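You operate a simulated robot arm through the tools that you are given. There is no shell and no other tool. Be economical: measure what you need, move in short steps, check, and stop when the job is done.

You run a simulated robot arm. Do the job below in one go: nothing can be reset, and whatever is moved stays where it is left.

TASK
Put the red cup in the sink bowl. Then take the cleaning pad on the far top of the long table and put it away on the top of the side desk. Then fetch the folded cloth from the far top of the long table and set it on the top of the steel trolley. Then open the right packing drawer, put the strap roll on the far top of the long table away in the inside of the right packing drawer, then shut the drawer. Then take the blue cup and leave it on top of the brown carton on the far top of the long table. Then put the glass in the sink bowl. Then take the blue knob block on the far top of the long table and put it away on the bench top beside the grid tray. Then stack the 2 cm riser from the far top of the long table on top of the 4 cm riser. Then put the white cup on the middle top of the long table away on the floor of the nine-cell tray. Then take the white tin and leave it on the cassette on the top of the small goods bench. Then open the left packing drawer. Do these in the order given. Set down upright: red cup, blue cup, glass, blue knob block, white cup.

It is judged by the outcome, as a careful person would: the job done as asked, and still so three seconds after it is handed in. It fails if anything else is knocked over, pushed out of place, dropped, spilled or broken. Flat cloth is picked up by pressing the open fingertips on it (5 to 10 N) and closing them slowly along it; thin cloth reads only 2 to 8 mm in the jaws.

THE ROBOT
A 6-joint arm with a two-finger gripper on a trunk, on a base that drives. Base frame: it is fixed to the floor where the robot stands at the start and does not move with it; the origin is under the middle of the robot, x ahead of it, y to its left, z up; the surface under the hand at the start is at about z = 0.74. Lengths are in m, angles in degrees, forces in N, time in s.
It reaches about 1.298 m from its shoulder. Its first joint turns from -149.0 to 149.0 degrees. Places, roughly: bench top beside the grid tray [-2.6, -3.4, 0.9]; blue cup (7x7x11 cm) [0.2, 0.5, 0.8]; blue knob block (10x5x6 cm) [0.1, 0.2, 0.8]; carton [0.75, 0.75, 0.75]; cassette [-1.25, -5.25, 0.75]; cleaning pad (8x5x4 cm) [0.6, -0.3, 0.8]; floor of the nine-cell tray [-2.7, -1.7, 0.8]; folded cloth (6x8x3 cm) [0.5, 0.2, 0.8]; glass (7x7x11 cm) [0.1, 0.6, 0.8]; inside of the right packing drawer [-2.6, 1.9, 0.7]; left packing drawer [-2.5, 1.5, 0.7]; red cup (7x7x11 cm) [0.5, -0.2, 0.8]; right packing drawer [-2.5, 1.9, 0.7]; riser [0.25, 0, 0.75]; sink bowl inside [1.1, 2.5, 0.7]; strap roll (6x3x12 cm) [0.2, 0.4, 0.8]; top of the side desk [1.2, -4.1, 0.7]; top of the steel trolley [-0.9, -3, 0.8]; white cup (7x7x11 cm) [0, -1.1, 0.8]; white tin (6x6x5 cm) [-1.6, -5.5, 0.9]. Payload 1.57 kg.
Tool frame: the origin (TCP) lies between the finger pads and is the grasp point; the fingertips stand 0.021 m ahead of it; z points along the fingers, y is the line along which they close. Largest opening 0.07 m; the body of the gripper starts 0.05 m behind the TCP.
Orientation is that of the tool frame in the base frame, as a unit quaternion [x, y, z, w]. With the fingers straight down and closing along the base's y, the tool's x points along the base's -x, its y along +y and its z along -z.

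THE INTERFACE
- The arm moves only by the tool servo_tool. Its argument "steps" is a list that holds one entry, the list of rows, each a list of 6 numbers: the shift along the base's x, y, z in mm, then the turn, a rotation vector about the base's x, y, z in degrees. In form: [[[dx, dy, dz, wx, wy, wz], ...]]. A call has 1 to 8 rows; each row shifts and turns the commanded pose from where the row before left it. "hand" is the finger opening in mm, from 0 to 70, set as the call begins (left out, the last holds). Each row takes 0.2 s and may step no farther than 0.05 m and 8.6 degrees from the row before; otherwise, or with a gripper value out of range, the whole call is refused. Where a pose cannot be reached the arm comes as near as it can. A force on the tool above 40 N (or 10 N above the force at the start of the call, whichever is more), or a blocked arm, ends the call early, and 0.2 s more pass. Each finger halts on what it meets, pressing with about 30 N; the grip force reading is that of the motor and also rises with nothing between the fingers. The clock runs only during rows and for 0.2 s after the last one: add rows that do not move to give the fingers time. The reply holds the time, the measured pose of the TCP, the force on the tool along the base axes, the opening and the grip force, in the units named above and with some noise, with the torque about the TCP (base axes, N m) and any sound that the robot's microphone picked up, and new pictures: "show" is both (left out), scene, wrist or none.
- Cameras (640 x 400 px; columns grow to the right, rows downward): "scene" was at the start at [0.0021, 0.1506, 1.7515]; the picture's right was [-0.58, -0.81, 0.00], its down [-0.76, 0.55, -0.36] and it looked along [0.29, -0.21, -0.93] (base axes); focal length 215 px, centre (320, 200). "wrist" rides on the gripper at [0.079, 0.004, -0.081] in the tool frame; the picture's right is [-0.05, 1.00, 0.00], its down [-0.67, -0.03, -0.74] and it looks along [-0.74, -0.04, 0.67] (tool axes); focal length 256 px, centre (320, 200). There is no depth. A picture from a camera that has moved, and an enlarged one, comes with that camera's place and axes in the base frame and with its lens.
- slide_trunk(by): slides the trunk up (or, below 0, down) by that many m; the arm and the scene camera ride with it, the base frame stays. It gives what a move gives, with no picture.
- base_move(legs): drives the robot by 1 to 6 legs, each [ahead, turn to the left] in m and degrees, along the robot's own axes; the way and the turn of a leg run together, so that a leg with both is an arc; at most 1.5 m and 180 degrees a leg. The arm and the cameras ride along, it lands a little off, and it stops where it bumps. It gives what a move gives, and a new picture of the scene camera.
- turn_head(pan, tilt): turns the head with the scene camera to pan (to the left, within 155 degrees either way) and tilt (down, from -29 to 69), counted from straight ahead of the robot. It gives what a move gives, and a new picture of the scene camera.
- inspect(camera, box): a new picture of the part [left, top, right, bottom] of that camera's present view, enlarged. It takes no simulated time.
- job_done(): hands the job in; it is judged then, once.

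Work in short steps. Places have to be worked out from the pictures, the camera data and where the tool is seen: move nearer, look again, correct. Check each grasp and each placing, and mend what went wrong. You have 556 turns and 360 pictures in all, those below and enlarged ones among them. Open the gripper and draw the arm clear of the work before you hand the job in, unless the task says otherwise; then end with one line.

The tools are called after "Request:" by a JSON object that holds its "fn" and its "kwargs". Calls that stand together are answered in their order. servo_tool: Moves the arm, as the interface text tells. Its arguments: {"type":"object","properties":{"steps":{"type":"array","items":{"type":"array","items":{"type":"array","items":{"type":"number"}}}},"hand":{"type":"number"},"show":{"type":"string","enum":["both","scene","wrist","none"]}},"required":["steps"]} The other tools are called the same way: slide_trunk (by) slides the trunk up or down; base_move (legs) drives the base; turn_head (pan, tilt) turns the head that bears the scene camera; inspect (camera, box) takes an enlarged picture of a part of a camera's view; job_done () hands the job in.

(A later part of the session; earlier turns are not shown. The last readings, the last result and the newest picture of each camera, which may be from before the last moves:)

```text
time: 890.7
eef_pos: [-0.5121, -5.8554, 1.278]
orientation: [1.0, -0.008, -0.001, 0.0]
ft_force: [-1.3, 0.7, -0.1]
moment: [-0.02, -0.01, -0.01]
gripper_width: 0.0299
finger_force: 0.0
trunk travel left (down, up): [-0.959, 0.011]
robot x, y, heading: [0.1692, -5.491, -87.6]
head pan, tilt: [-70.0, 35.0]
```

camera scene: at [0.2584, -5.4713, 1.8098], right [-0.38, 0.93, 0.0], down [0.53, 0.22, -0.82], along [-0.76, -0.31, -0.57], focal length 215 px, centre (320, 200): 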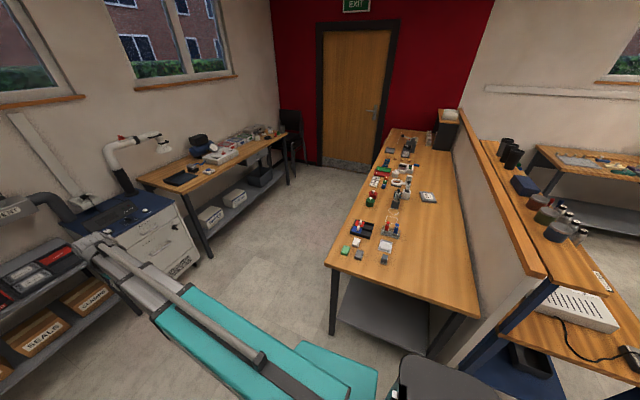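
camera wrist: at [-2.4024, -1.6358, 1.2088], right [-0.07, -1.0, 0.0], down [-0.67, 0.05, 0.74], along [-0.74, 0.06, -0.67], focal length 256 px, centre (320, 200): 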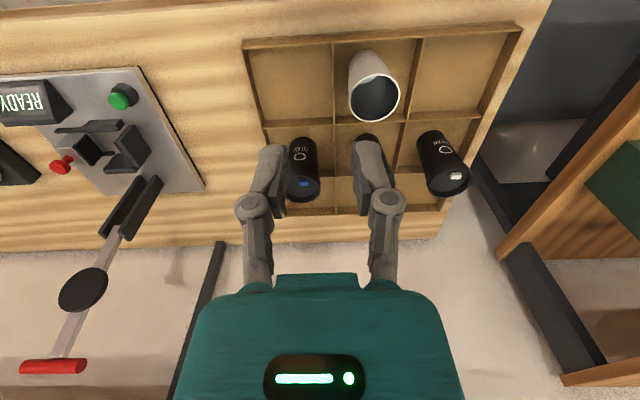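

Request:
{"fn": "servo_tool", "kwargs": {"steps": [[[-5, 45, 0, 0, 0, 0], [-5, 45, 0, 0, 0, 0], [-5, 45, 0, 0, 0, 0], [-5, 45, 0, 0, 0, 0], [-5, 45, 0, 0, 0, 0], [-5, 45, 0, 0, 0, 0], [-5, 45, 0, 0, 0, 0], [0, 30, 0, 0, 0, 0]]], "show": "none"}}

Request:
{"fn": "base_move", "kwargs": {"legs": [[0.76, 0], [0, -92]]}}

Request:
{"fn": "turn_head", "kwargs": {"pan": -30, "tilt": 35}}

```text
time: 892.5
eef_pos: [-0.5463, -5.509, 1.2778]
orientation: [1.0, -0.008, 0.0, 0.0]
ft_force: [-0.5, -1.3, 0.3]
moment: [0.0, 0.01, 0.03]
gripper_width: 0.03
finger_force: 0.1
trunk travel left (down, up): [-0.959, 0.011]
robot x, y, heading: [0.172, -5.4875, -87.9]
head pan, tilt: [-70.0, 35.0]
```

```text
time: 903.4
eef_pos: [0.2283, -5.536, 1.277]
orientation: [-0.678, 0.735, 0.001, 0.0]
ft_force: [0.3, -1.3, 0.0]
moment: [0.01, -0.01, -0.04]
gripper_width: 0.0297
finger_force: 0.0
trunk travel left (down, up): [-0.959, 0.011]
robot x, y, heading: [0.2039, -6.2051, 178.9]
head pan, tilt: [-70.0, 35.0]
camera scene: at [0.2214, -6.2908, 1.9598], right [0.94, 0.33, 0.0], down [0.19, -0.54, -0.82], along [-0.27, 0.77, -0.57], focal length 215 px, centre (320, 200)
```

scene: 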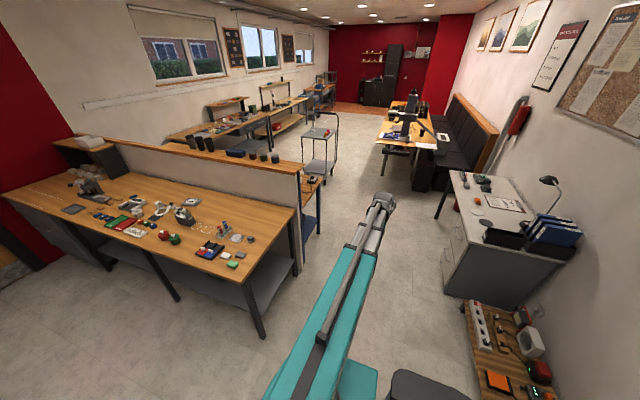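

```text
time: 904.5
eef_pos: [0.2274, -5.5355, 1.2776]
orientation: [-0.678, 0.735, 0.0, 0.0]
ft_force: [-0.3, -0.6, -0.2]
moment: [-0.01, -0.01, 0.02]
gripper_width: 0.0303
finger_force: 0.2
trunk travel left (down, up): [-0.959, 0.011]
robot x, y, heading: [0.2066, -6.1991, 179.2]
head pan, tilt: [-30.0, 35.0]
camera scene: at [0.173, -6.3283, 1.9597], right [0.51, 0.86, 0.0], down [0.49, -0.29, -0.82], along [-0.7, 0.42, -0.57], focal length 215 px, centre (320, 200)
```

scene: 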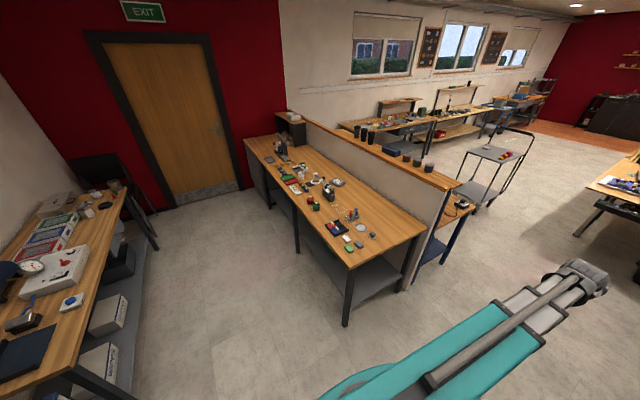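

Request:
{"fn": "base_move", "kwargs": {"legs": [[1.0, 0], [0.75, 0]]}}

Request:
{"fn": "turn_head", "kwargs": {"pan": -60, "tilt": 55}}

```text
time: 915.3
eef_pos: [-1.5239, -5.514, 1.2772]
orientation: [-0.679, 0.734, 0.0, 0.001]
ft_force: [-0.2, 0.3, 0.0]
moment: [0.01, 0.01, -0.02]
gripper_width: 0.0302
finger_force: 0.1
trunk travel left (down, up): [-0.959, 0.011]
robot x, y, heading: [-1.5437, -6.1803, 180.2]
head pan, tilt: [-30.0, 35.0]
camera scene: at [-1.5752, -6.3062, 1.9597], right [0.51, 0.86, 0.0], down [0.49, -0.29, -0.82], along [-0.71, 0.42, -0.57], focal length 215 px, centre (320, 200)
```

scene: 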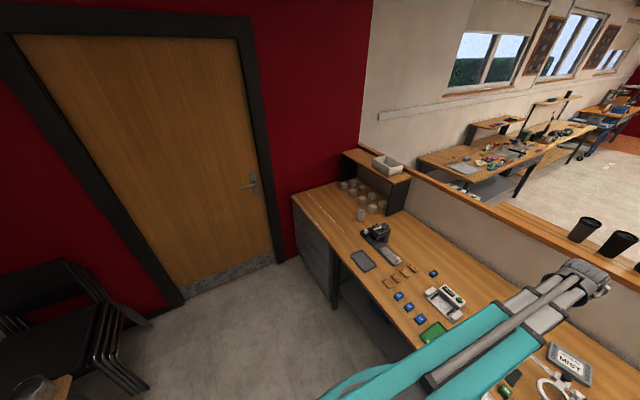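

```text
time: 916.3
eef_pos: [-1.5245, -5.5133, 1.2781]
orientation: [-0.679, 0.735, -0.001, -0.001]
ft_force: [-0.5, 0.0, 0.1]
moment: [0.0, -0.01, -0.01]
gripper_width: 0.0299
finger_force: 0.1
trunk travel left (down, up): [-0.959, 0.011]
robot x, y, heading: [-1.544, -6.1795, 179.7]
head pan, tilt: [-60.0, 55.0]
camera scene: at [-1.5345, -6.2882, 1.9315], right [0.87, 0.49, 0.0], down [0.4, -0.71, -0.57], along [-0.28, 0.5, -0.82], focal length 215 px, centre (320, 200)
```

scene: 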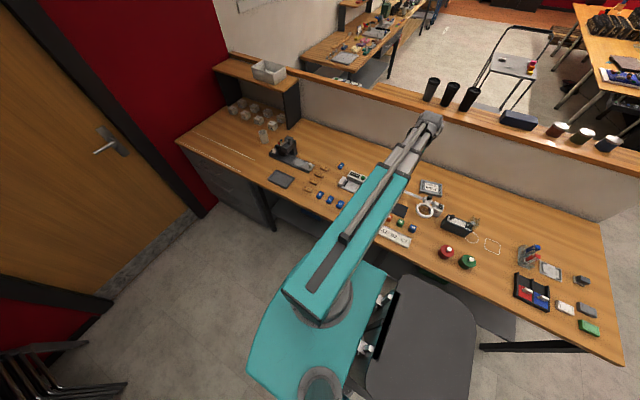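

Request:
{"fn": "servo_tool", "kwargs": {"steps": [[[0, 0, 0, 0, 0, 4], [0, 0, 0, 0, 0, 0]]], "hand": 70, "show": "wrist"}}

Request:
{"fn": "inspect", "kwargs": {"camera": "scene", "box": [340, 160, 480, 280]}}

```text
time: 916.9
eef_pos: [-1.5236, -5.5125, 1.2775]
orientation: [-0.705, 0.709, 0.0, 0.0]
ft_force: [0.1, -1.0, -0.6]
moment: [-0.02, 0.02, -0.02]
gripper_width: 0.0696
finger_force: 0.1
trunk travel left (down, up): [-0.959, 0.011]
robot x, y, heading: [-1.5446, -6.1776, 179.7]
head pan, tilt: [-60.0, 55.0]
camera wrist: at [-1.5287, -5.593, 1.359], right [-1.0, 0.06, 0.0], down [0.04, 0.67, 0.75], along [0.05, 0.74, -0.67], focal length 256 px, centre (320, 200)
```

wrist: 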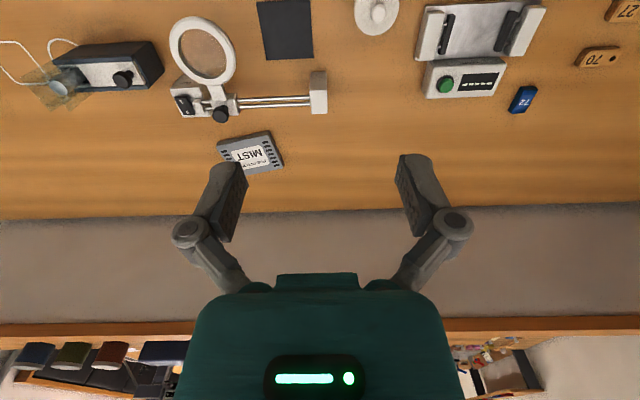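

```text
3.33 times, centred on (410, 220) of scene
camera zoom: at [-1.5344, -6.2881, 1.9315], right [0.87, 0.49, 0.0], down [0.4, -0.71, -0.57], along [-0.28, 0.5, -0.82], focal length 715 px, centre (20, 133)
```

zoom: 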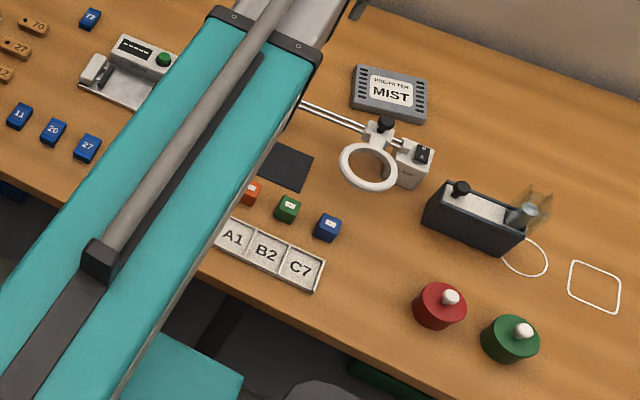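

Tin (white, knob lid) ≈ (-1.604, -5.491); cassette "MIST" ≈ (-1.34, -5.24). Move over the tin and lower for a better look.

Request:
{"fn": "servo_tool", "kwargs": {"steps": [[[-40, 11, 0, 0, 0, 0], [-40, 11, 0, 0, 0, 0], [0, 0, 0, 0, 0, 0]]], "show": "none"}}

Request:
{"fn": "slide_trunk", "kwargs": {"by": -0.22}}

Request:
{"fn": "servo_tool", "kwargs": {"steps": [[[0, 0, 0, 0, 0, 0]]], "show": "wrist"}}

```text
time: 917.7
eef_pos: [-1.6043, -5.493, 1.2777]
orientation: [-0.704, 0.71, 0.001, 0.001]
ft_force: [0.1, -0.3, 0.0]
moment: [-0.01, 0.03, -0.03]
gripper_width: 0.0703
finger_force: 0.0
trunk travel left (down, up): [-0.959, 0.011]
robot x, y, heading: [-1.5441, -6.1783, 179.6]
head pan, tilt: [-60.0, 55.0]
```

```text
time: 920.0
eef_pos: [-1.6044, -5.4918, 1.0578]
orientation: [-0.704, 0.711, 0.0, 0.0]
ft_force: [-0.5, -1.3, -0.2]
moment: [-0.03, -0.01, -0.03]
gripper_width: 0.0696
finger_force: 0.0
trunk travel left (down, up): [-0.739, 0.231]
robot x, y, heading: [-1.5469, -6.1784, 179.5]
head pan, tilt: [-60.0, 55.0]
```

```text
time: 920.4
eef_pos: [-1.6046, -5.4927, 1.0583]
orientation: [-0.704, 0.71, 0.0, 0.0]
ft_force: [0.0, 0.3, -0.5]
moment: [0.01, 0.02, -0.02]
gripper_width: 0.0699
finger_force: 0.0
trunk travel left (down, up): [-0.739, 0.231]
robot x, y, heading: [-1.5443, -6.1776, 179.5]
head pan, tilt: [-60.0, 55.0]
camera wrist: at [-1.6093, -5.5715, 1.1391], right [-1.0, 0.06, 0.0], down [0.04, 0.67, 0.75], along [0.05, 0.74, -0.67], focal length 256 px, centre (320, 200)
```

wrist: 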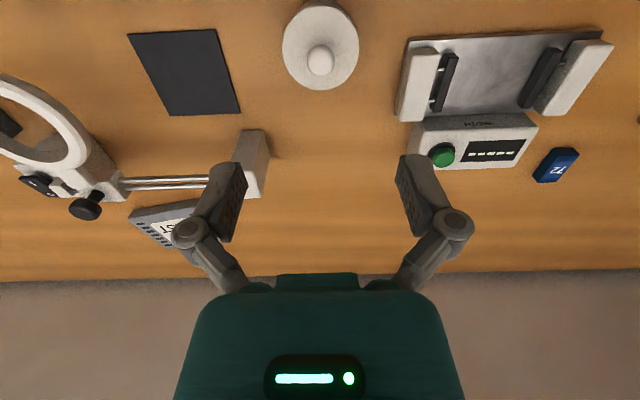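

Request:
{"fn": "servo_tool", "kwargs": {"steps": [[[0, -10, 0, 0, 0, 0], [0, 0, 0, 0, 0, 0]]], "show": "none"}}

Request:
{"fn": "slide_trunk", "kwargs": {"by": -0.1}}

Request:
{"fn": "servo_tool", "kwargs": {"steps": [[[0, 0, 0, 0, 0, 0]]], "show": "wrist"}}

```text
time: 921.0
eef_pos: [-1.6048, -5.5014, 1.0573]
orientation: [-0.704, 0.71, 0.0, 0.0]
ft_force: [0.7, 0.5, -0.7]
moment: [0.02, 0.01, -0.04]
gripper_width: 0.0701
finger_force: 0.1
trunk travel left (down, up): [-0.739, 0.231]
robot x, y, heading: [-1.542, -6.1828, 179.6]
head pan, tilt: [-60.0, 55.0]
```

```text
time: 922.3
eef_pos: [-1.6037, -5.5025, 0.9575]
orientation: [-0.704, 0.71, 0.0, 0.001]
ft_force: [1.0, 0.5, 0.3]
moment: [0.02, 0.01, 0.0]
gripper_width: 0.0699
finger_force: 0.1
trunk travel left (down, up): [-0.639, 0.331]
robot x, y, heading: [-1.5441, -6.1796, 179.4]
head pan, tilt: [-60.0, 55.0]
```

```text
time: 922.7
eef_pos: [-1.6033, -5.5022, 0.9572]
orientation: [-0.704, 0.71, 0.0, 0.0]
ft_force: [0.1, -0.7, -0.3]
moment: [0.0, 0.06, 0.03]
gripper_width: 0.07
finger_force: 0.1
trunk travel left (down, up): [-0.639, 0.331]
robot x, y, heading: [-1.5425, -6.1785, 179.5]
head pan, tilt: [-60.0, 55.0]
camera wrist: at [-1.6089, -5.5819, 1.0391], right [-1.0, 0.06, 0.0], down [0.04, 0.67, 0.75], along [0.05, 0.74, -0.67], focal length 256 px, centre (320, 200)
```

wrist: 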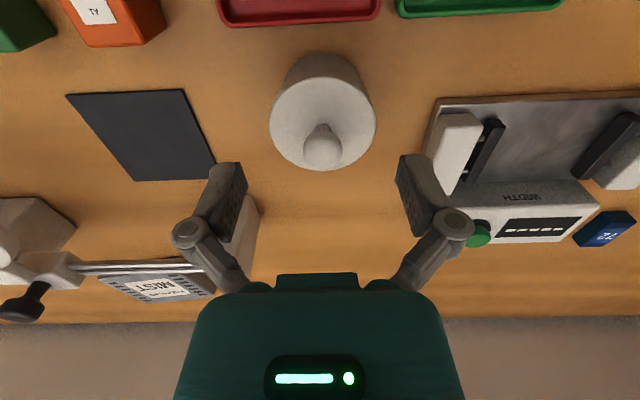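

Tin is centred between the fingers; sides are clear. Lower to 0.9 and grip.

Request:
{"fn": "slide_trunk", "kwargs": {"by": -0.057}}

Request:
{"fn": "servo_tool", "kwargs": {"steps": [[[0, 0, 0, 0, 0, 0], [0, 0, 0, 0, 0, 0], [0, 0, 0, 0, 0, 0]]], "hand": 40, "show": "wrist"}}

```text
time: 923.7
eef_pos: [-1.604, -5.5034, 0.9019]
orientation: [-0.704, 0.71, 0.001, 0.0]
ft_force: [-0.2, 0.1, -0.7]
moment: [0.0, -0.04, -0.01]
gripper_width: 0.0703
finger_force: 0.1
trunk travel left (down, up): [-0.582, 0.388]
robot x, y, heading: [-1.5428, -6.1782, 179.9]
head pan, tilt: [-60.0, 55.0]
```

```text
time: 924.5
eef_pos: [-1.6043, -5.5035, 0.9004]
orientation: [-0.704, 0.71, 0.0, 0.001]
ft_force: [-0.3, 2.9, 13.6]
moment: [0.09, -0.06, 0.02]
gripper_width: 0.063
finger_force: 30.0
trunk travel left (down, up): [-0.582, 0.388]
robot x, y, heading: [-1.5452, -6.1801, 179.4]
head pan, tilt: [-60.0, 55.0]
camera wrist: at [-1.6089, -5.5822, 0.9825], right [-1.0, 0.06, 0.0], down [0.04, 0.66, 0.75], along [0.05, 0.74, -0.67], focal length 256 px, centre (320, 200)
```

wrist: 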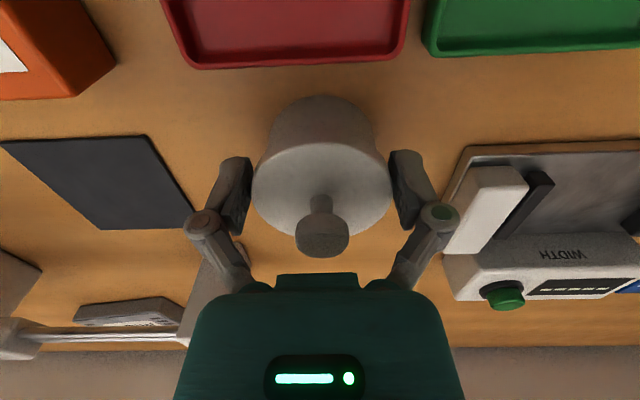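

Gripped at 63 mm. Lift and check.

Request:
{"fn": "slide_trunk", "kwargs": {"by": 0.15}}

Request:
{"fn": "servo_tool", "kwargs": {"steps": [[[0, 0, 0, 0, 0, 0]]], "show": "wrist"}}

```text
time: 926.2
eef_pos: [-1.604, -5.5028, 1.0509]
orientation: [-0.704, 0.71, 0.0, 0.0]
ft_force: [-0.3, 0.2, 0.0]
moment: [-0.01, -0.04, -0.02]
gripper_width: 0.0628
finger_force: 29.8
trunk travel left (down, up): [-0.732, 0.238]
robot x, y, heading: [-1.5414, -6.1791, 179.5]
head pan, tilt: [-60.0, 55.0]
heard: snap
```

```text
time: 926.6
eef_pos: [-1.6038, -5.5038, 1.052]
orientation: [-0.704, 0.71, 0.0, 0.0]
ft_force: [-0.5, -0.2, -0.9]
moment: [0.0, -0.01, 0.01]
gripper_width: 0.0626
finger_force: 29.6
trunk travel left (down, up): [-0.732, 0.238]
robot x, y, heading: [-1.5442, -6.1783, 179.4]
head pan, tilt: [-60.0, 55.0]
camera wrist: at [-1.6089, -5.5819, 1.132], right [-1.0, 0.06, 0.0], down [0.04, 0.67, 0.75], along [0.05, 0.74, -0.67], focal length 256 px, centre (320, 200)
```

wrist: 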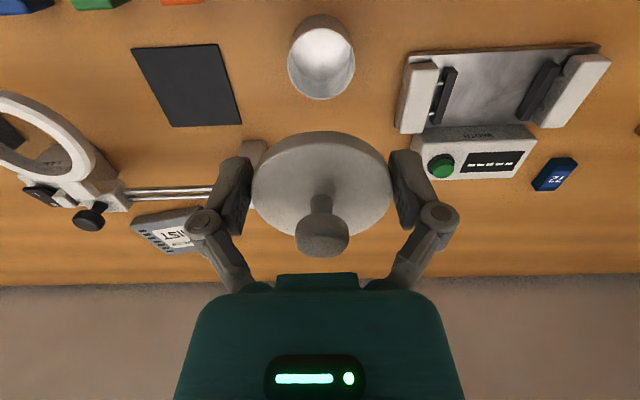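

A snap: the lid came off in the gripper and the tin body stayed. I need to press the lid back on and then lift by the body. Zoom to check the body's position.

Request:
{"fn": "inspect", "kwargs": {"camera": "wrist", "box": [250, 0, 400, 120]}}

```text
3.33 times, centred on (325, 60) of wrist
camera zoom: at [-1.6089, -5.5819, 1.132], right [-1.0, 0.06, 0.0], down [0.04, 0.67, 0.75], along [0.05, 0.74, -0.67], focal length 853 px, centre (303, 667)
```

zoom: 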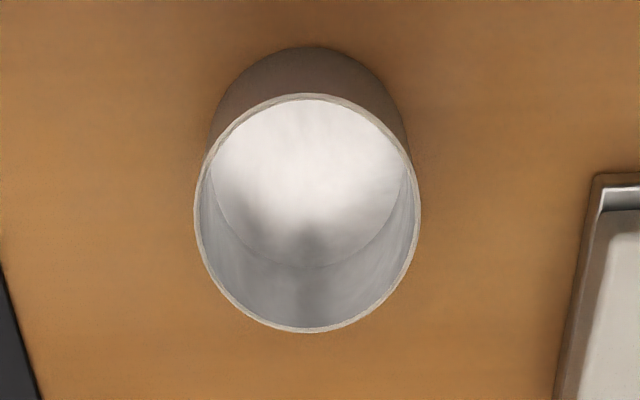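

Body looks undisturbed. Lower the lid to 2–3 cm above the rim and compare alignment.

Request:
{"fn": "slide_trunk", "kwargs": {"by": -0.12}}

Request:
{"fn": "servo_tool", "kwargs": {"steps": [[[0, 0, 0, 0, 0, 0]]], "show": "wrist"}}

Request:
{"fn": "inspect", "kwargs": {"camera": "wrist", "box": [240, 80, 400, 250]}}

```text
time: 928.1
eef_pos: [-1.6038, -5.503, 0.9314]
orientation: [-0.704, 0.71, 0.0, 0.0]
ft_force: [0.3, -0.1, -0.8]
moment: [-0.01, 0.01, -0.01]
gripper_width: 0.0627
finger_force: 29.9
trunk travel left (down, up): [-0.612, 0.358]
robot x, y, heading: [-1.5453, -6.1826, 179.5]
head pan, tilt: [-60.0, 55.0]
```

```text
time: 928.5
eef_pos: [-1.6039, -5.5038, 0.9321]
orientation: [-0.704, 0.711, 0.001, 0.0]
ft_force: [0.6, -0.4, -1.0]
moment: [-0.02, -0.01, 0.01]
gripper_width: 0.0631
finger_force: 30.0
trunk travel left (down, up): [-0.612, 0.358]
robot x, y, heading: [-1.5442, -6.1767, 179.7]
head pan, tilt: [-60.0, 55.0]
camera wrist: at [-1.6089, -5.5819, 1.0121], right [-1.0, 0.06, 0.0], down [0.04, 0.67, 0.75], along [0.05, 0.74, -0.67], focal length 256 px, centre (320, 200)
```

wrist: 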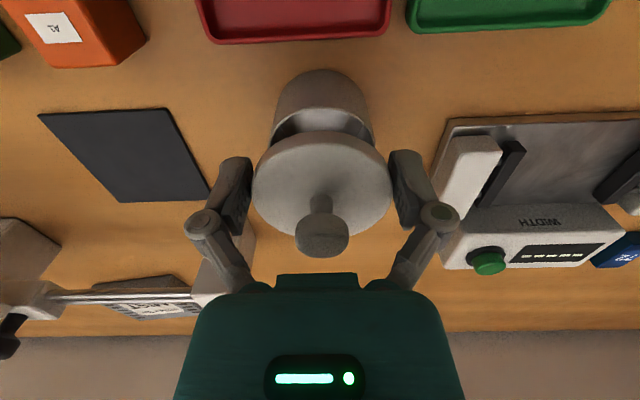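

```text
2.35 times, centred on (320, 165) of wrist
camera zoom: at [-1.6089, -5.5819, 1.0121], right [-1.0, 0.06, 0.0], down [0.04, 0.67, 0.75], along [0.05, 0.74, -0.67], focal length 602 px, centre (320, 282)
```

zoom: 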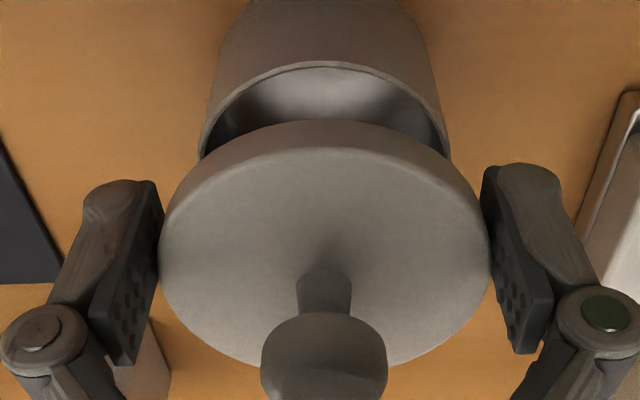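

Laterally aligned. Lower to near seating, then press in small steps.

Request:
{"fn": "slide_trunk", "kwargs": {"by": -0.022}}

Request:
{"fn": "servo_tool", "kwargs": {"steps": [[[0, 0, 0, 0, 0, 0]]], "show": "none"}}

Request:
{"fn": "inspect", "kwargs": {"camera": "wrist", "box": [240, 80, 400, 250]}}

```text
time: 929.2
eef_pos: [-1.603, -5.5033, 0.9089]
orientation: [-0.705, 0.709, 0.0, 0.0]
ft_force: [1.2, -0.4, -0.8]
moment: [-0.02, 0.0, -0.01]
gripper_width: 0.063
finger_force: 29.6
trunk travel left (down, up): [-0.59, 0.38]
robot x, y, heading: [-1.5471, -6.1818, 179.5]
head pan, tilt: [-60.0, 55.0]
```

```text
time: 929.6
eef_pos: [-1.6031, -5.5026, 0.9089]
orientation: [-0.704, 0.71, 0.0, 0.0]
ft_force: [0.1, 0.3, -0.3]
moment: [0.0, -0.05, -0.01]
gripper_width: 0.0625
finger_force: 30.1
trunk travel left (down, up): [-0.59, 0.38]
robot x, y, heading: [-1.5446, -6.1823, 179.7]
head pan, tilt: [-60.0, 55.0]
```

```text
2.35 times, centred on (320, 165) of wrist
camera zoom: at [-1.609, -5.5819, 0.99], right [-1.0, 0.06, 0.0], down [0.04, 0.67, 0.75], along [0.05, 0.74, -0.67], focal length 602 px, centre (320, 282)
```

zoom: 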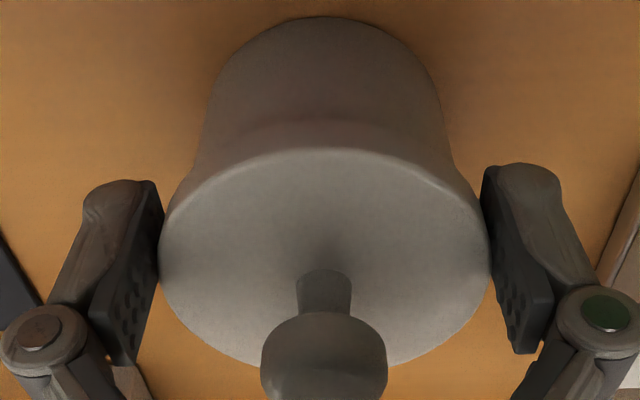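

Request:
{"fn": "slide_trunk", "kwargs": {"by": -0.005}}

Request:
{"fn": "slide_trunk", "kwargs": {"by": -0.003}}

Request:
{"fn": "slide_trunk", "kwargs": {"by": -0.001}}

```text
time: 930.2
eef_pos: [-1.6034, -5.5042, 0.9042]
orientation: [-0.704, 0.71, 0.0, 0.0]
ft_force: [0.6, -0.5, -0.8]
moment: [-0.01, -0.01, -0.03]
gripper_width: 0.0627
finger_force: 30.1
trunk travel left (down, up): [-0.585, 0.385]
robot x, y, heading: [-1.5449, -6.1805, 179.4]
head pan, tilt: [-60.0, 55.0]
```

```text
time: 930.7
eef_pos: [-1.6042, -5.5045, 0.9008]
orientation: [-0.704, 0.71, -0.001, 0.0]
ft_force: [0.0, 0.0, 6.0]
moment: [0.03, -0.1, 0.04]
gripper_width: 0.0627
finger_force: 30.6
trunk travel left (down, up): [-0.582, 0.388]
robot x, y, heading: [-1.5415, -6.18, 179.4]
head pan, tilt: [-60.0, 55.0]
heard: snap
```

```text
time: 931.2
eef_pos: [-1.6037, -5.5026, 0.9009]
orientation: [-0.704, 0.711, 0.001, 0.001]
ft_force: [-1.3, 4.0, 23.6]
moment: [0.14, -0.06, 0.04]
gripper_width: 0.063
finger_force: 30.1
trunk travel left (down, up): [-0.581, 0.389]
robot x, y, heading: [-1.5427, -6.1791, 179.5]
head pan, tilt: [-60.0, 55.0]
```

Snap again: lid reseated. It pops off when lifted by the lid, so I must grip the body below the lid. I'll open, rise, and set the tool tilted 45° (wrist to the east, camera up), so only the fingertips close on the lower body from north and south.

Request:
{"fn": "servo_tool", "kwargs": {"steps": [[[0, 0, 0, 0, 0, 0], [0, 0, 0, 0, 0, 0]]], "hand": 70, "show": "none"}}

Request:
{"fn": "slide_trunk", "kwargs": {"by": 0.2}}

Request:
{"fn": "servo_tool", "kwargs": {"steps": [[[10, 0, 0, 0, 0, -8.5], [10, 0, 0, 0, 0, -8.5], [10, 0, 0, 0, 0, -8.5], [10, 0, 0, 0, 0, -8.5], [10, 0, 0, 0, 0, -8.5], [10, 0, 0, 0, 0, -8.5], [10, 0, 0, 0, 0, -8.5], [10, 0, 0, 0, 0, -8.5]]], "show": "wrist"}}

```text
time: 931.8
eef_pos: [-1.6033, -5.5029, 0.8997]
orientation: [-0.704, 0.711, 0.0, 0.0]
ft_force: [-0.5, 0.6, -0.5]
moment: [0.01, 0.03, 0.01]
gripper_width: 0.0701
finger_force: 0.0
trunk travel left (down, up): [-0.581, 0.389]
robot x, y, heading: [-1.5455, -6.1839, 179.4]
head pan, tilt: [-60.0, 55.0]
```

```text
time: 934.0
eef_pos: [-1.6044, -5.5022, 1.0993]
orientation: [-0.705, 0.71, 0.0, 0.0]
ft_force: [0.2, 0.3, 0.2]
moment: [0.03, -0.03, 0.0]
gripper_width: 0.07
finger_force: 0.1
trunk travel left (down, up): [-0.781, 0.189]
robot x, y, heading: [-1.5462, -6.1736, 179.7]
head pan, tilt: [-60.0, 55.0]
```

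```text
time: 935.8
eef_pos: [-1.5244, -5.5035, 1.0997]
orientation: [-0.185, 0.983, -0.001, 0.0]
ft_force: [0.1, 0.1, 0.0]
moment: [0.01, 0.01, -0.02]
gripper_width: 0.0699
finger_force: 0.1
trunk travel left (down, up): [-0.781, 0.189]
robot x, y, heading: [-1.5429, -6.1796, 179.3]
head pan, tilt: [-60.0, 55.0]
camera wrist: at [-1.599, -5.5274, 1.181], right [-0.31, 0.95, 0.0], down [0.63, 0.21, 0.74], along [0.71, 0.23, -0.67], focal length 256 px, centre (320, 200)
```

wrist: 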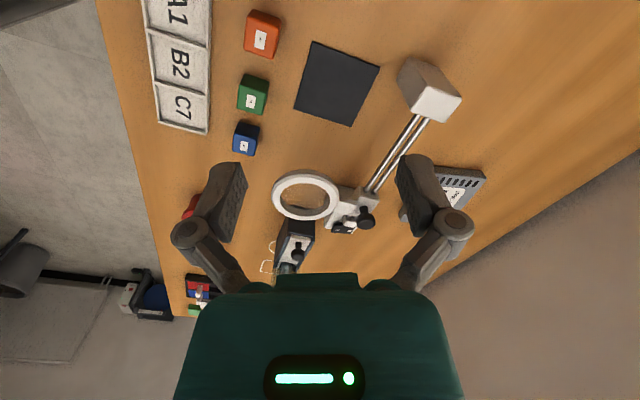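

Request:
{"fn": "servo_tool", "kwargs": {"steps": [[[0, 0, 0, 0, 0, -7.1], [0, 0, 0, 0, 0, -7.1], [0, 0, 0, 0, 0, -7.1], [0, 0, 5, 0, 7.5, 0], [0, 0, 8, 0, 7.5, 0], [0, 0, 10, 0, 7.5, 0], [0, 0, 10, 0, 7.5, 0], [0, 0, 10, 0, 7.5, 0]]], "show": "none"}}

Request:
{"fn": "servo_tool", "kwargs": {"steps": [[[0, 0, 12, 0, 7.5, 0], [0, 0, 0, 0, 0, 0]]], "show": "both"}}

```text
time: 937.6
eef_pos: [-1.5228, -5.503, 1.1386]
orientation: [-0.003, 0.946, 0.0, -0.323]
ft_force: [-0.2, 0.5, -0.3]
moment: [0.03, 0.01, 0.0]
gripper_width: 0.0701
finger_force: 0.0
out of reach, approached as far as the arm can: row 5
trunk travel left (down, up): [-0.781, 0.189]
robot x, y, heading: [-1.5459, -6.1765, 179.6]
head pan, tilt: [-60.0, 55.0]
```

```text
time: 938.2
eef_pos: [-1.5228, -5.5034, 1.1536]
orientation: [-0.002, 0.924, 0.001, -0.383]
ft_force: [0.2, 0.9, 0.9]
moment: [-0.01, -0.03, -0.04]
gripper_width: 0.0701
finger_force: 0.1
out of reach, approached as far as the arm can: row 1
trunk travel left (down, up): [-0.781, 0.189]
robot x, y, heading: [-1.5456, -6.1771, 179.3]
head pan, tilt: [-60.0, 55.0]
camera scene: at [-1.5342, -6.2882, 1.7535], right [0.87, 0.49, 0.0], down [0.4, -0.71, -0.57], along [-0.28, 0.5, -0.82], focal length 215 px, centre (320, 200)
camera wrist: at [-1.5217, -5.4992, 1.2679], right [0.03, 1.0, -0.04], down [1.0, -0.03, 0.06], along [0.05, -0.04, -1.0], focal length 256 px, centre (320, 200)
```

scene: 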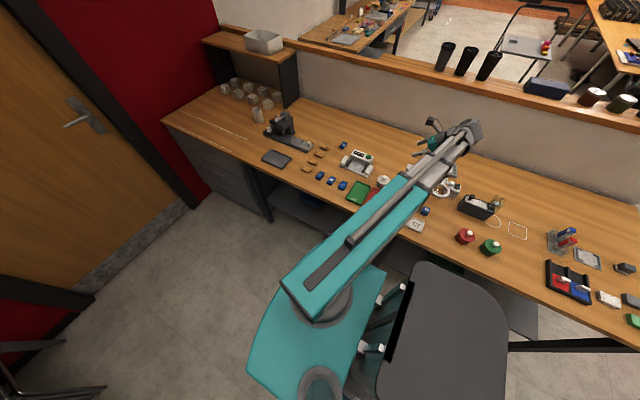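
wrist: 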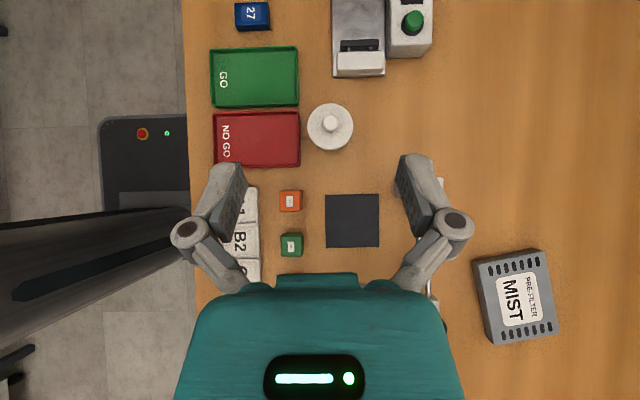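

The 45° tilt works and gives a straight-down view: tin at about (-1.605, -5.497), cassette centre (-1.35, -5.228). Lower to pre-grasp height and measure the tin's y closely.

Request:
{"fn": "slide_trunk", "kwargs": {"by": -0.19}}

Request:
{"fn": "servo_tool", "kwargs": {"steps": [[[0, 0, 0, 0, 0, 0]]], "show": "wrist"}}

```text
time: 940.2
eef_pos: [-1.5225, -5.5034, 0.9647]
orientation: [-0.003, 0.924, 0.0, -0.382]
ft_force: [-0.2, 0.3, -0.3]
moment: [-0.01, 0.01, 0.0]
gripper_width: 0.0697
finger_force: 0.0
trunk travel left (down, up): [-0.591, 0.379]
robot x, y, heading: [-1.5425, -6.1824, 179.4]
head pan, tilt: [-60.0, 55.0]
```

```text
time: 940.6
eef_pos: [-1.5226, -5.5039, 0.9646]
orientation: [-0.002, 0.924, 0.0, -0.382]
ft_force: [-0.4, 0.6, 0.3]
moment: [0.01, 0.0, 0.0]
gripper_width: 0.07
finger_force: 0.1
trunk travel left (down, up): [-0.591, 0.379]
robot x, y, heading: [-1.5437, -6.1773, 179.5]
head pan, tilt: [-60.0, 55.0]
camera wrist: at [-1.522, -5.4991, 1.0777], right [0.03, 1.0, -0.04], down [1.0, -0.03, 0.06], along [0.06, -0.04, -1.0], focal length 256 px, centre (320, 200)
```

wrist: 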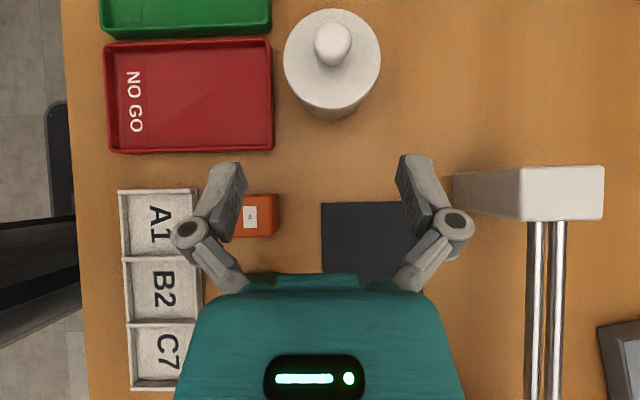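

Red tray edge is ~16 mm from the tin on the south, so I'll use a 64 mm opening and centre precisely: shift +8.5 mm in y. Then lower east of the tin with the force watched.

Request:
{"fn": "servo_tool", "kwargs": {"steps": [[[0, 8.5, 0, 0, 0, 0], [0, 0, 0, 0, 0, 0]]], "hand": 64, "show": "none"}}

Request:
{"fn": "slide_trunk", "kwargs": {"by": -0.06}}

Request:
{"fn": "servo_tool", "kwargs": {"steps": [[[0, 0, 0, 0, 0, 0]]], "show": "wrist"}}

```text
time: 941.2
eef_pos: [-1.5232, -5.4947, 0.9653]
orientation: [-0.002, 0.924, 0.0, -0.382]
ft_force: [0.2, -0.1, 0.4]
moment: [0.01, 0.03, 0.01]
gripper_width: 0.064
finger_force: 0.1
trunk travel left (down, up): [-0.591, 0.379]
robot x, y, heading: [-1.5456, -6.1807, 179.4]
head pan, tilt: [-60.0, 55.0]
```

```text
time: 942.2
eef_pos: [-1.5233, -5.494, 0.9047]
orientation: [-0.001, 0.924, 0.0, -0.382]
ft_force: [0.5, -0.5, -0.4]
moment: [0.03, -0.03, 0.0]
gripper_width: 0.0639
finger_force: 0.1
trunk travel left (down, up): [-0.531, 0.439]
robot x, y, heading: [-1.5431, -6.1811, 179.5]
head pan, tilt: [-60.0, 55.0]
```

```text
time: 942.6
eef_pos: [-1.5229, -5.4955, 0.9042]
orientation: [-0.001, 0.924, 0.001, -0.382]
ft_force: [0.4, 0.9, -0.8]
moment: [0.01, 0.02, 0.0]
gripper_width: 0.0643
finger_force: 0.0
trunk travel left (down, up): [-0.531, 0.439]
robot x, y, heading: [-1.5423, -6.1803, 179.4]
head pan, tilt: [-60.0, 55.0]
camera wrist: at [-1.5222, -5.4906, 1.0178], right [0.03, 1.0, -0.04], down [1.0, -0.03, 0.06], along [0.06, -0.04, -1.0], focal length 256 px, centre (320, 200)
```

wrist: 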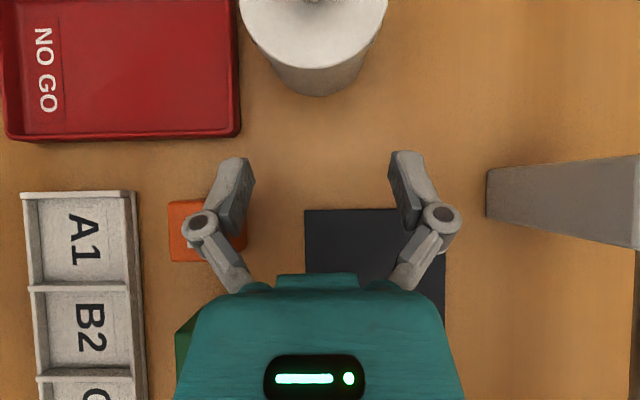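

Aligned within a millimetre. Narrow to 62 mm and lower carefully.

Request:
{"fn": "servo_tool", "kwargs": {"steps": [[[0, 0.5, 0, 0, 0, 0], [0, 0, 0, 0, 0, 0]]], "hand": 62, "show": "none"}}

Request:
{"fn": "slide_trunk", "kwargs": {"by": -0.012}}

Request:
{"fn": "slide_trunk", "kwargs": {"by": -0.004}}

```text
time: 943.2
eef_pos: [-1.5231, -5.4952, 0.9052]
orientation: [-0.001, 0.924, 0.001, -0.383]
ft_force: [0.2, -0.1, 0.4]
moment: [0.01, 0.02, 0.0]
gripper_width: 0.062
finger_force: 0.1
trunk travel left (down, up): [-0.531, 0.439]
robot x, y, heading: [-1.5435, -6.1762, 179.5]
head pan, tilt: [-60.0, 55.0]
```

```text
time: 943.9
eef_pos: [-1.5236, -5.495, 0.8934]
orientation: [-0.002, 0.924, 0.0, -0.382]
ft_force: [-1.2, -0.2, 0.6]
moment: [-0.01, -0.02, 0.03]
gripper_width: 0.0619
finger_force: 0.0
trunk travel left (down, up): [-0.519, 0.451]
robot x, y, heading: [-1.5439, -6.1773, 179.4]
head pan, tilt: [-60.0, 55.0]
```

```text
time: 944.4
eef_pos: [-1.5233, -5.4934, 0.8883]
orientation: [-0.002, 0.924, 0.001, -0.384]
ft_force: [0.4, 0.4, -0.2]
moment: [-0.01, 0.0, 0.0]
gripper_width: 0.0622
finger_force: 0.0
trunk travel left (down, up): [-0.515, 0.455]
robot x, y, heading: [-1.5438, -6.1798, 179.6]
head pan, tilt: [-60.0, 55.0]
```

Now advance west around the body.

Request:
{"fn": "servo_tool", "kwargs": {"steps": [[[-20, 0, 0, 0, 0, 0], [-20, 0, 0, 0, 0, 0], [-15, 0, 0, 0, 0, 0], [-10, 0, 0, 0, 0, 0]]], "show": "wrist"}}

```text
time: 945.4
eef_pos: [-1.5886, -5.4955, 0.8888]
orientation: [-0.002, 0.924, 0.0, -0.382]
ft_force: [-0.1, -0.7, 1.0]
moment: [0.02, -0.05, 0.01]
gripper_width: 0.0621
finger_force: 0.1
trunk travel left (down, up): [-0.515, 0.455]
robot x, y, heading: [-1.5465, -6.1729, 179.5]
head pan, tilt: [-60.0, 55.0]
camera wrist: at [-1.5866, -5.4902, 1.0019], right [0.03, 1.0, -0.04], down [1.0, -0.03, 0.06], along [0.05, -0.04, -1.0], focal length 256 px, centre (320, 200)
```

wrist: 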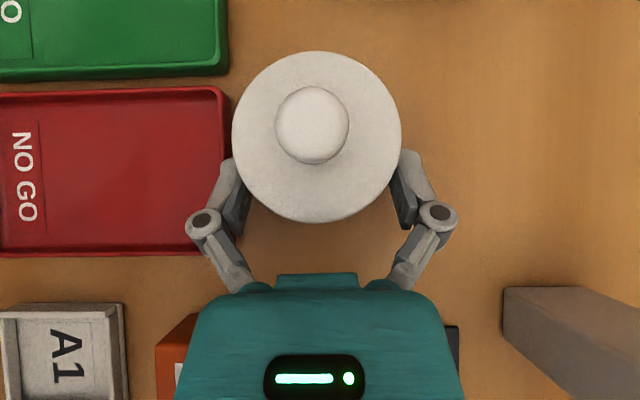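

Fingertips are beneath the lid on both sides. Close.

Request:
{"fn": "servo_tool", "kwargs": {"steps": [[[0, 0, 0, 0, 0, 0], [0, 0, 0, 0, 0, 0], [0, 0, 0, 0, 0, 0]]], "hand": 40, "show": "wrist"}}

```text
time: 946.2
eef_pos: [-1.5882, -5.4945, 0.888]
orientation: [-0.002, 0.924, 0.0, -0.383]
ft_force: [0.8, -0.5, 4.9]
moment: [-0.02, 0.09, -0.01]
gripper_width: 0.0535
finger_force: 30.5
trunk travel left (down, up): [-0.515, 0.455]
robot x, y, heading: [-1.5459, -6.1803, 179.3]
head pan, tilt: [-60.0, 55.0]
heard: snap
camera wrist: at [-1.5865, -5.4905, 1.0023], right [0.03, 1.0, -0.03], down [1.0, -0.03, 0.06], along [0.05, -0.04, -1.0], focal length 256 px, centre (320, 200)
```

wrist: 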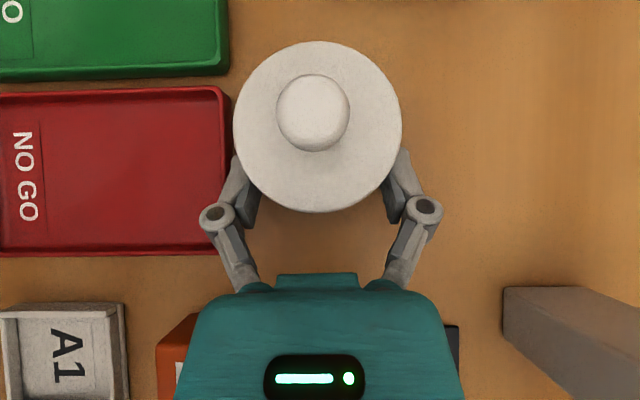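

A snap again — the lid probably unseated, but it still sits on the tin. Lift a little and look; I can press it back on after placing.

Request:
{"fn": "slide_trunk", "kwargs": {"by": 0.02}}

Request:
{"fn": "servo_tool", "kwargs": {"steps": [[[0, 0, 0, 0, 0, 0]]], "show": "wrist"}}

Request:
{"fn": "turn_head", "kwargs": {"pan": -75, "tilt": 55}}

Request:
{"fn": "inspect", "kwargs": {"camera": "scene", "box": [250, 120, 450, 250]}}

```text
time: 946.9
eef_pos: [-1.587, -5.4946, 0.908]
orientation: [-0.003, 0.924, 0.0, -0.383]
ft_force: [0.6, -0.3, -1.1]
moment: [0.01, -0.02, -0.01]
gripper_width: 0.0539
finger_force: 29.6
trunk travel left (down, up): [-0.535, 0.435]
robot x, y, heading: [-1.5458, -6.1802, 179.4]
head pan, tilt: [-60.0, 55.0]
```

```text
time: 947.2
eef_pos: [-1.5872, -5.4935, 0.9074]
orientation: [-0.002, 0.924, 0.0, -0.383]
ft_force: [-0.2, -0.3, -1.8]
moment: [0.0, -0.04, 0.0]
gripper_width: 0.0537
finger_force: 29.5
trunk travel left (down, up): [-0.535, 0.435]
robot x, y, heading: [-1.546, -6.1834, 179.6]
head pan, tilt: [-60.0, 55.0]
camera wrist: at [-1.5866, -5.4901, 1.0218], right [0.03, 1.0, -0.04], down [1.0, -0.03, 0.06], along [0.05, -0.04, -1.0], focal length 256 px, centre (320, 200)
```

wrist: 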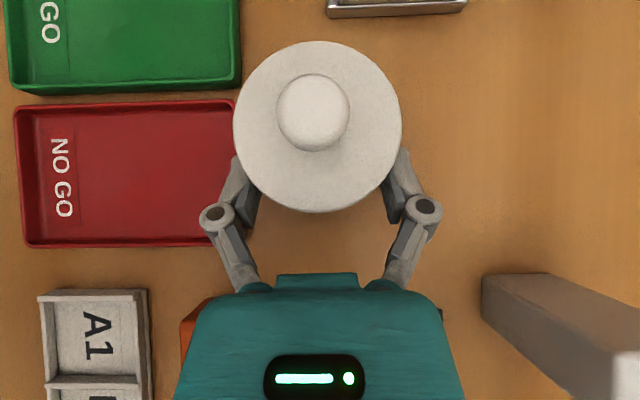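

```text
time: 948.0
eef_pos: [-1.5877, -5.4949, 0.9072]
orientation: [-0.002, 0.924, 0.001, -0.383]
ft_force: [0.2, 0.4, -2.2]
moment: [0.0, -0.05, 0.0]
gripper_width: 0.0539
finger_force: 30.0
trunk travel left (down, up): [-0.535, 0.435]
robot x, y, heading: [-1.5473, -6.1824, 179.5]
head pan, tilt: [-75.0, 55.0]
camera scene: at [-1.517, -6.281, 1.5075], right [0.97, 0.25, 0.0], down [0.21, -0.79, -0.57], along [-0.14, 0.56, -0.82], focal length 215 px, centre (320, 200)
```

scene: 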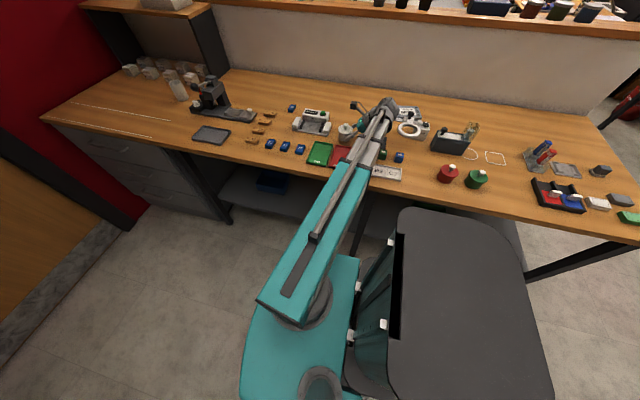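

```text
3.08 times, centred on (350, 185) of scene
camera zoom: at [-1.517, -6.281, 1.5075], right [0.97, 0.25, 0.0], down [0.21, -0.79, -0.57], along [-0.14, 0.56, -0.82], focal length 660 px, centre (228, 246)
```

zoom: 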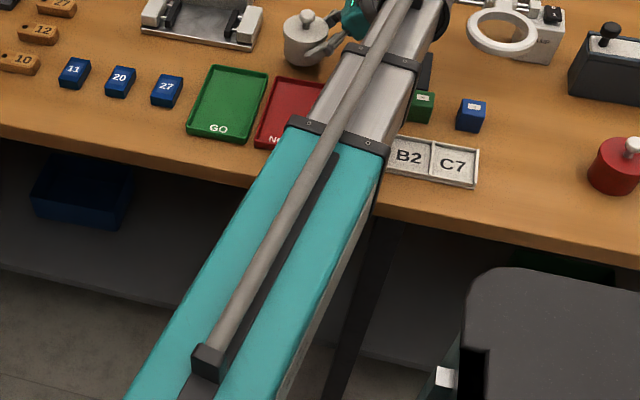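

Request:
{"fn": "inspect", "kwargs": {"camera": "scene", "box": [320, 110, 370, 150]}}

```text
10.00 times, centred on (345, 130) of scene
camera zoom: at [-1.517, -6.281, 1.5075], right [0.97, 0.25, 0.0], down [0.21, -0.79, -0.57], along [-0.14, 0.56, -0.82], focal length 2146 px, centre (70, 900)
```

zoom: 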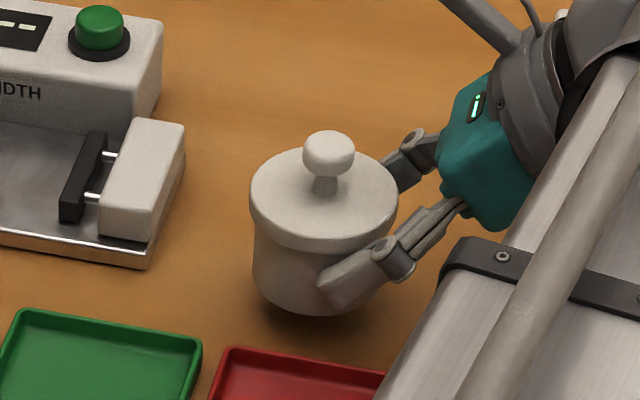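

The body is held just below the lid and the lid sits flush. Lift gently and carry it to the cassette at a slow pace.

Request:
{"fn": "slide_trunk", "kwargs": {"by": 0.1}}

Request:
{"fn": "servo_tool", "kwargs": {"steps": [[[10, 10, 0, 0, 0, 0], [18, 18, 0, 0, 0, 0], [18, 18, 0, 0, 0, 0], [18, 18, 0, 0, 0, 0], [18, 18, 0, 0, 0, 0], [18, 18, 0, 0, 0, 0], [18, 18, 0, 0, 0, 0], [12, 12, 0, 0, 0, 0]]], "show": "wrist"}}

```text
time: 949.4
eef_pos: [-1.5874, -5.4942, 1.0076]
orientation: [-0.002, 0.924, 0.001, -0.383]
ft_force: [0.7, -0.1, -2.2]
moment: [0.02, -0.04, -0.03]
gripper_width: 0.0536
finger_force: 29.9
trunk travel left (down, up): [-0.635, 0.335]
robot x, y, heading: [-1.5477, -6.178, 179.4]
head pan, tilt: [-75.0, 55.0]
```

```text
time: 951.1
eef_pos: [-1.4566, -5.3629, 1.0077]
orientation: [-0.003, 0.924, 0.0, -0.383]
ft_force: [0.0, -0.6, -1.3]
moment: [-0.05, -0.01, 0.0]
gripper_width: 0.0535
finger_force: 29.7
trunk travel left (down, up): [-0.635, 0.335]
robot x, y, heading: [-1.5466, -6.1781, 179.6]
head pan, tilt: [-75.0, 55.0]
camera wrist: at [-1.456, -5.3588, 1.1217], right [0.03, 1.0, -0.04], down [1.0, -0.03, 0.06], along [0.05, -0.04, -1.0], focal length 256 px, centre (320, 200)
```

wrist: 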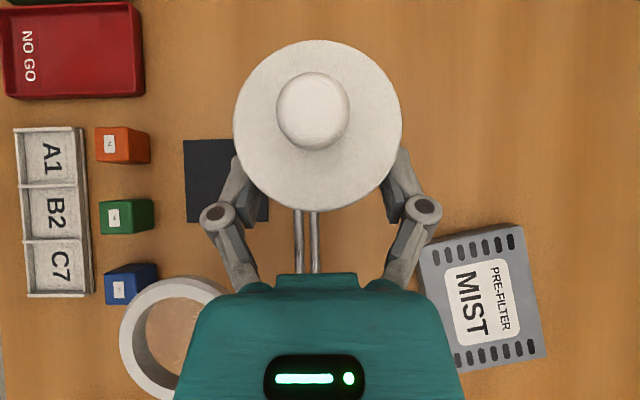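

Request:
{"fn": "servo_tool", "kwargs": {"steps": [[[10, 10, 0, 0, 0, 0], [18, 19, 0, 0, 0, 0], [18, 20, 0, 0, 0, 0], [18, 20, 0, 0, 0, 0], [18, 20, 0, 0, 0, 0], [18, 20, 0, 0, 0, 0], [18, 20, 0, 0, 0, 0], [12, 10, 0, 0, 0, 0]]], "show": "both"}}

```text
time: 953.0
eef_pos: [-1.3283, -5.2254, 1.0075]
orientation: [-0.003, 0.924, 0.0, -0.382]
ft_force: [0.2, -0.2, -0.5]
moment: [-0.01, -0.03, 0.03]
gripper_width: 0.053
finger_force: 29.6
trunk travel left (down, up): [-0.635, 0.335]
robot x, y, heading: [-1.5445, -6.1793, 179.3]
head pan, tilt: [-75.0, 55.0]
camera scene: at [-1.5167, -6.2807, 1.6075], right [0.97, 0.25, 0.0], down [0.2, -0.79, -0.57], along [-0.14, 0.56, -0.82], focal length 215 px, centre (320, 200)
camera wrist: at [-1.3268, -5.2207, 1.1214], right [0.03, 1.0, -0.04], down [1.0, -0.03, 0.06], along [0.06, -0.04, -1.0], focal length 256 px, centre (320, 200)
```

scene: 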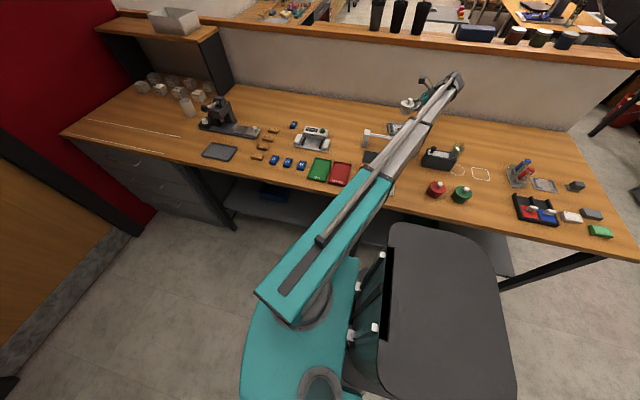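
wrist: 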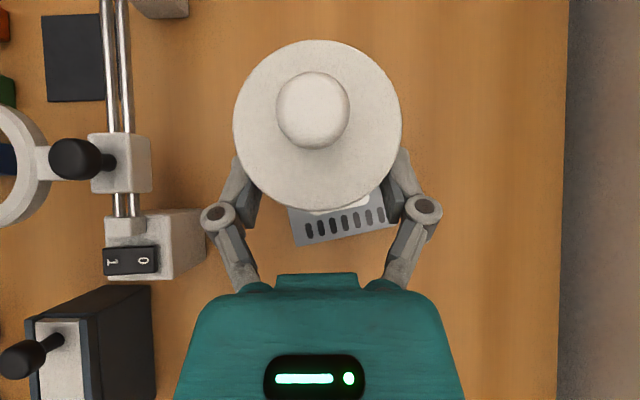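

Tin is over the cassette. Fine shift (+5, +6 mm), then lower and creep to contact.

Request:
{"fn": "servo_tool", "kwargs": {"steps": [[[5, 6, 0, 0, 0, 0], [0, 0, 0, 0, 0, 0]]], "show": "none"}}

Request:
{"fn": "slide_trunk", "kwargs": {"by": -0.065}}

Request:
{"fn": "servo_tool", "kwargs": {"steps": [[[0, 0, 0, 0, 0, 0]]], "show": "wrist"}}

Request:
{"fn": "inspect", "kwargs": {"camera": "scene", "box": [360, 80, 480, 170]}}

```text
time: 953.5
eef_pos: [-1.3242, -5.2197, 1.0072]
orientation: [-0.001, 0.924, 0.001, -0.383]
ft_force: [-0.6, -0.1, -2.1]
moment: [0.01, 0.0, 0.0]
gripper_width: 0.0531
finger_force: 30.0
trunk travel left (down, up): [-0.635, 0.335]
robot x, y, heading: [-1.5435, -6.1786, 179.5]
head pan, tilt: [-75.0, 55.0]
```

```text
time: 954.6
eef_pos: [-1.3224, -5.2208, 0.9426]
orientation: [-0.001, 0.924, 0.001, -0.382]
ft_force: [-0.1, 0.5, -1.0]
moment: [-0.01, -0.03, 0.02]
gripper_width: 0.0531
finger_force: 29.8
trunk travel left (down, up): [-0.57, 0.4]
robot x, y, heading: [-1.5447, -6.1805, 179.3]
head pan, tilt: [-75.0, 55.0]
```

```text
time: 955.0
eef_pos: [-1.3235, -5.2202, 0.9428]
orientation: [-0.002, 0.924, 0.001, -0.383]
ft_force: [0.7, 0.3, -2.5]
moment: [-0.01, -0.03, 0.02]
gripper_width: 0.0531
finger_force: 30.4
trunk travel left (down, up): [-0.57, 0.4]
robot x, y, heading: [-1.543, -6.1773, 179.4]
head pan, tilt: [-75.0, 55.0]
camera wrist: at [-1.3225, -5.2156, 1.0566], right [0.03, 1.0, -0.04], down [1.0, -0.03, 0.06], along [0.05, -0.04, -1.0], focal length 256 px, centre (320, 200)
```

wrist: 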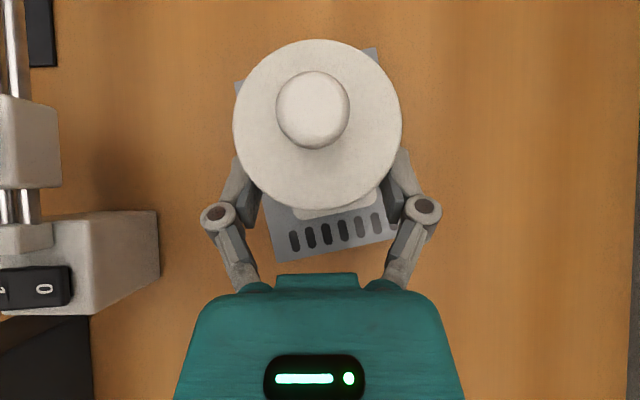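

```text
4.44 times, centred on (420, 125) of scene
camera zoom: at [-1.5168, -6.2809, 1.5425], right [0.97, 0.25, 0.0], down [0.2, -0.79, -0.57], along [-0.14, 0.56, -0.82], focal length 954 px, centre (-124, 533)
```

zoom: 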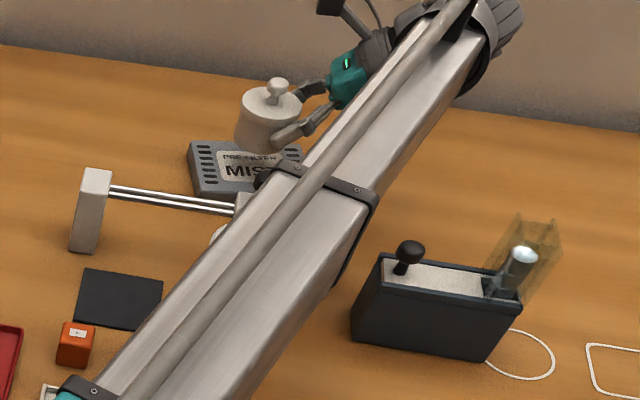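

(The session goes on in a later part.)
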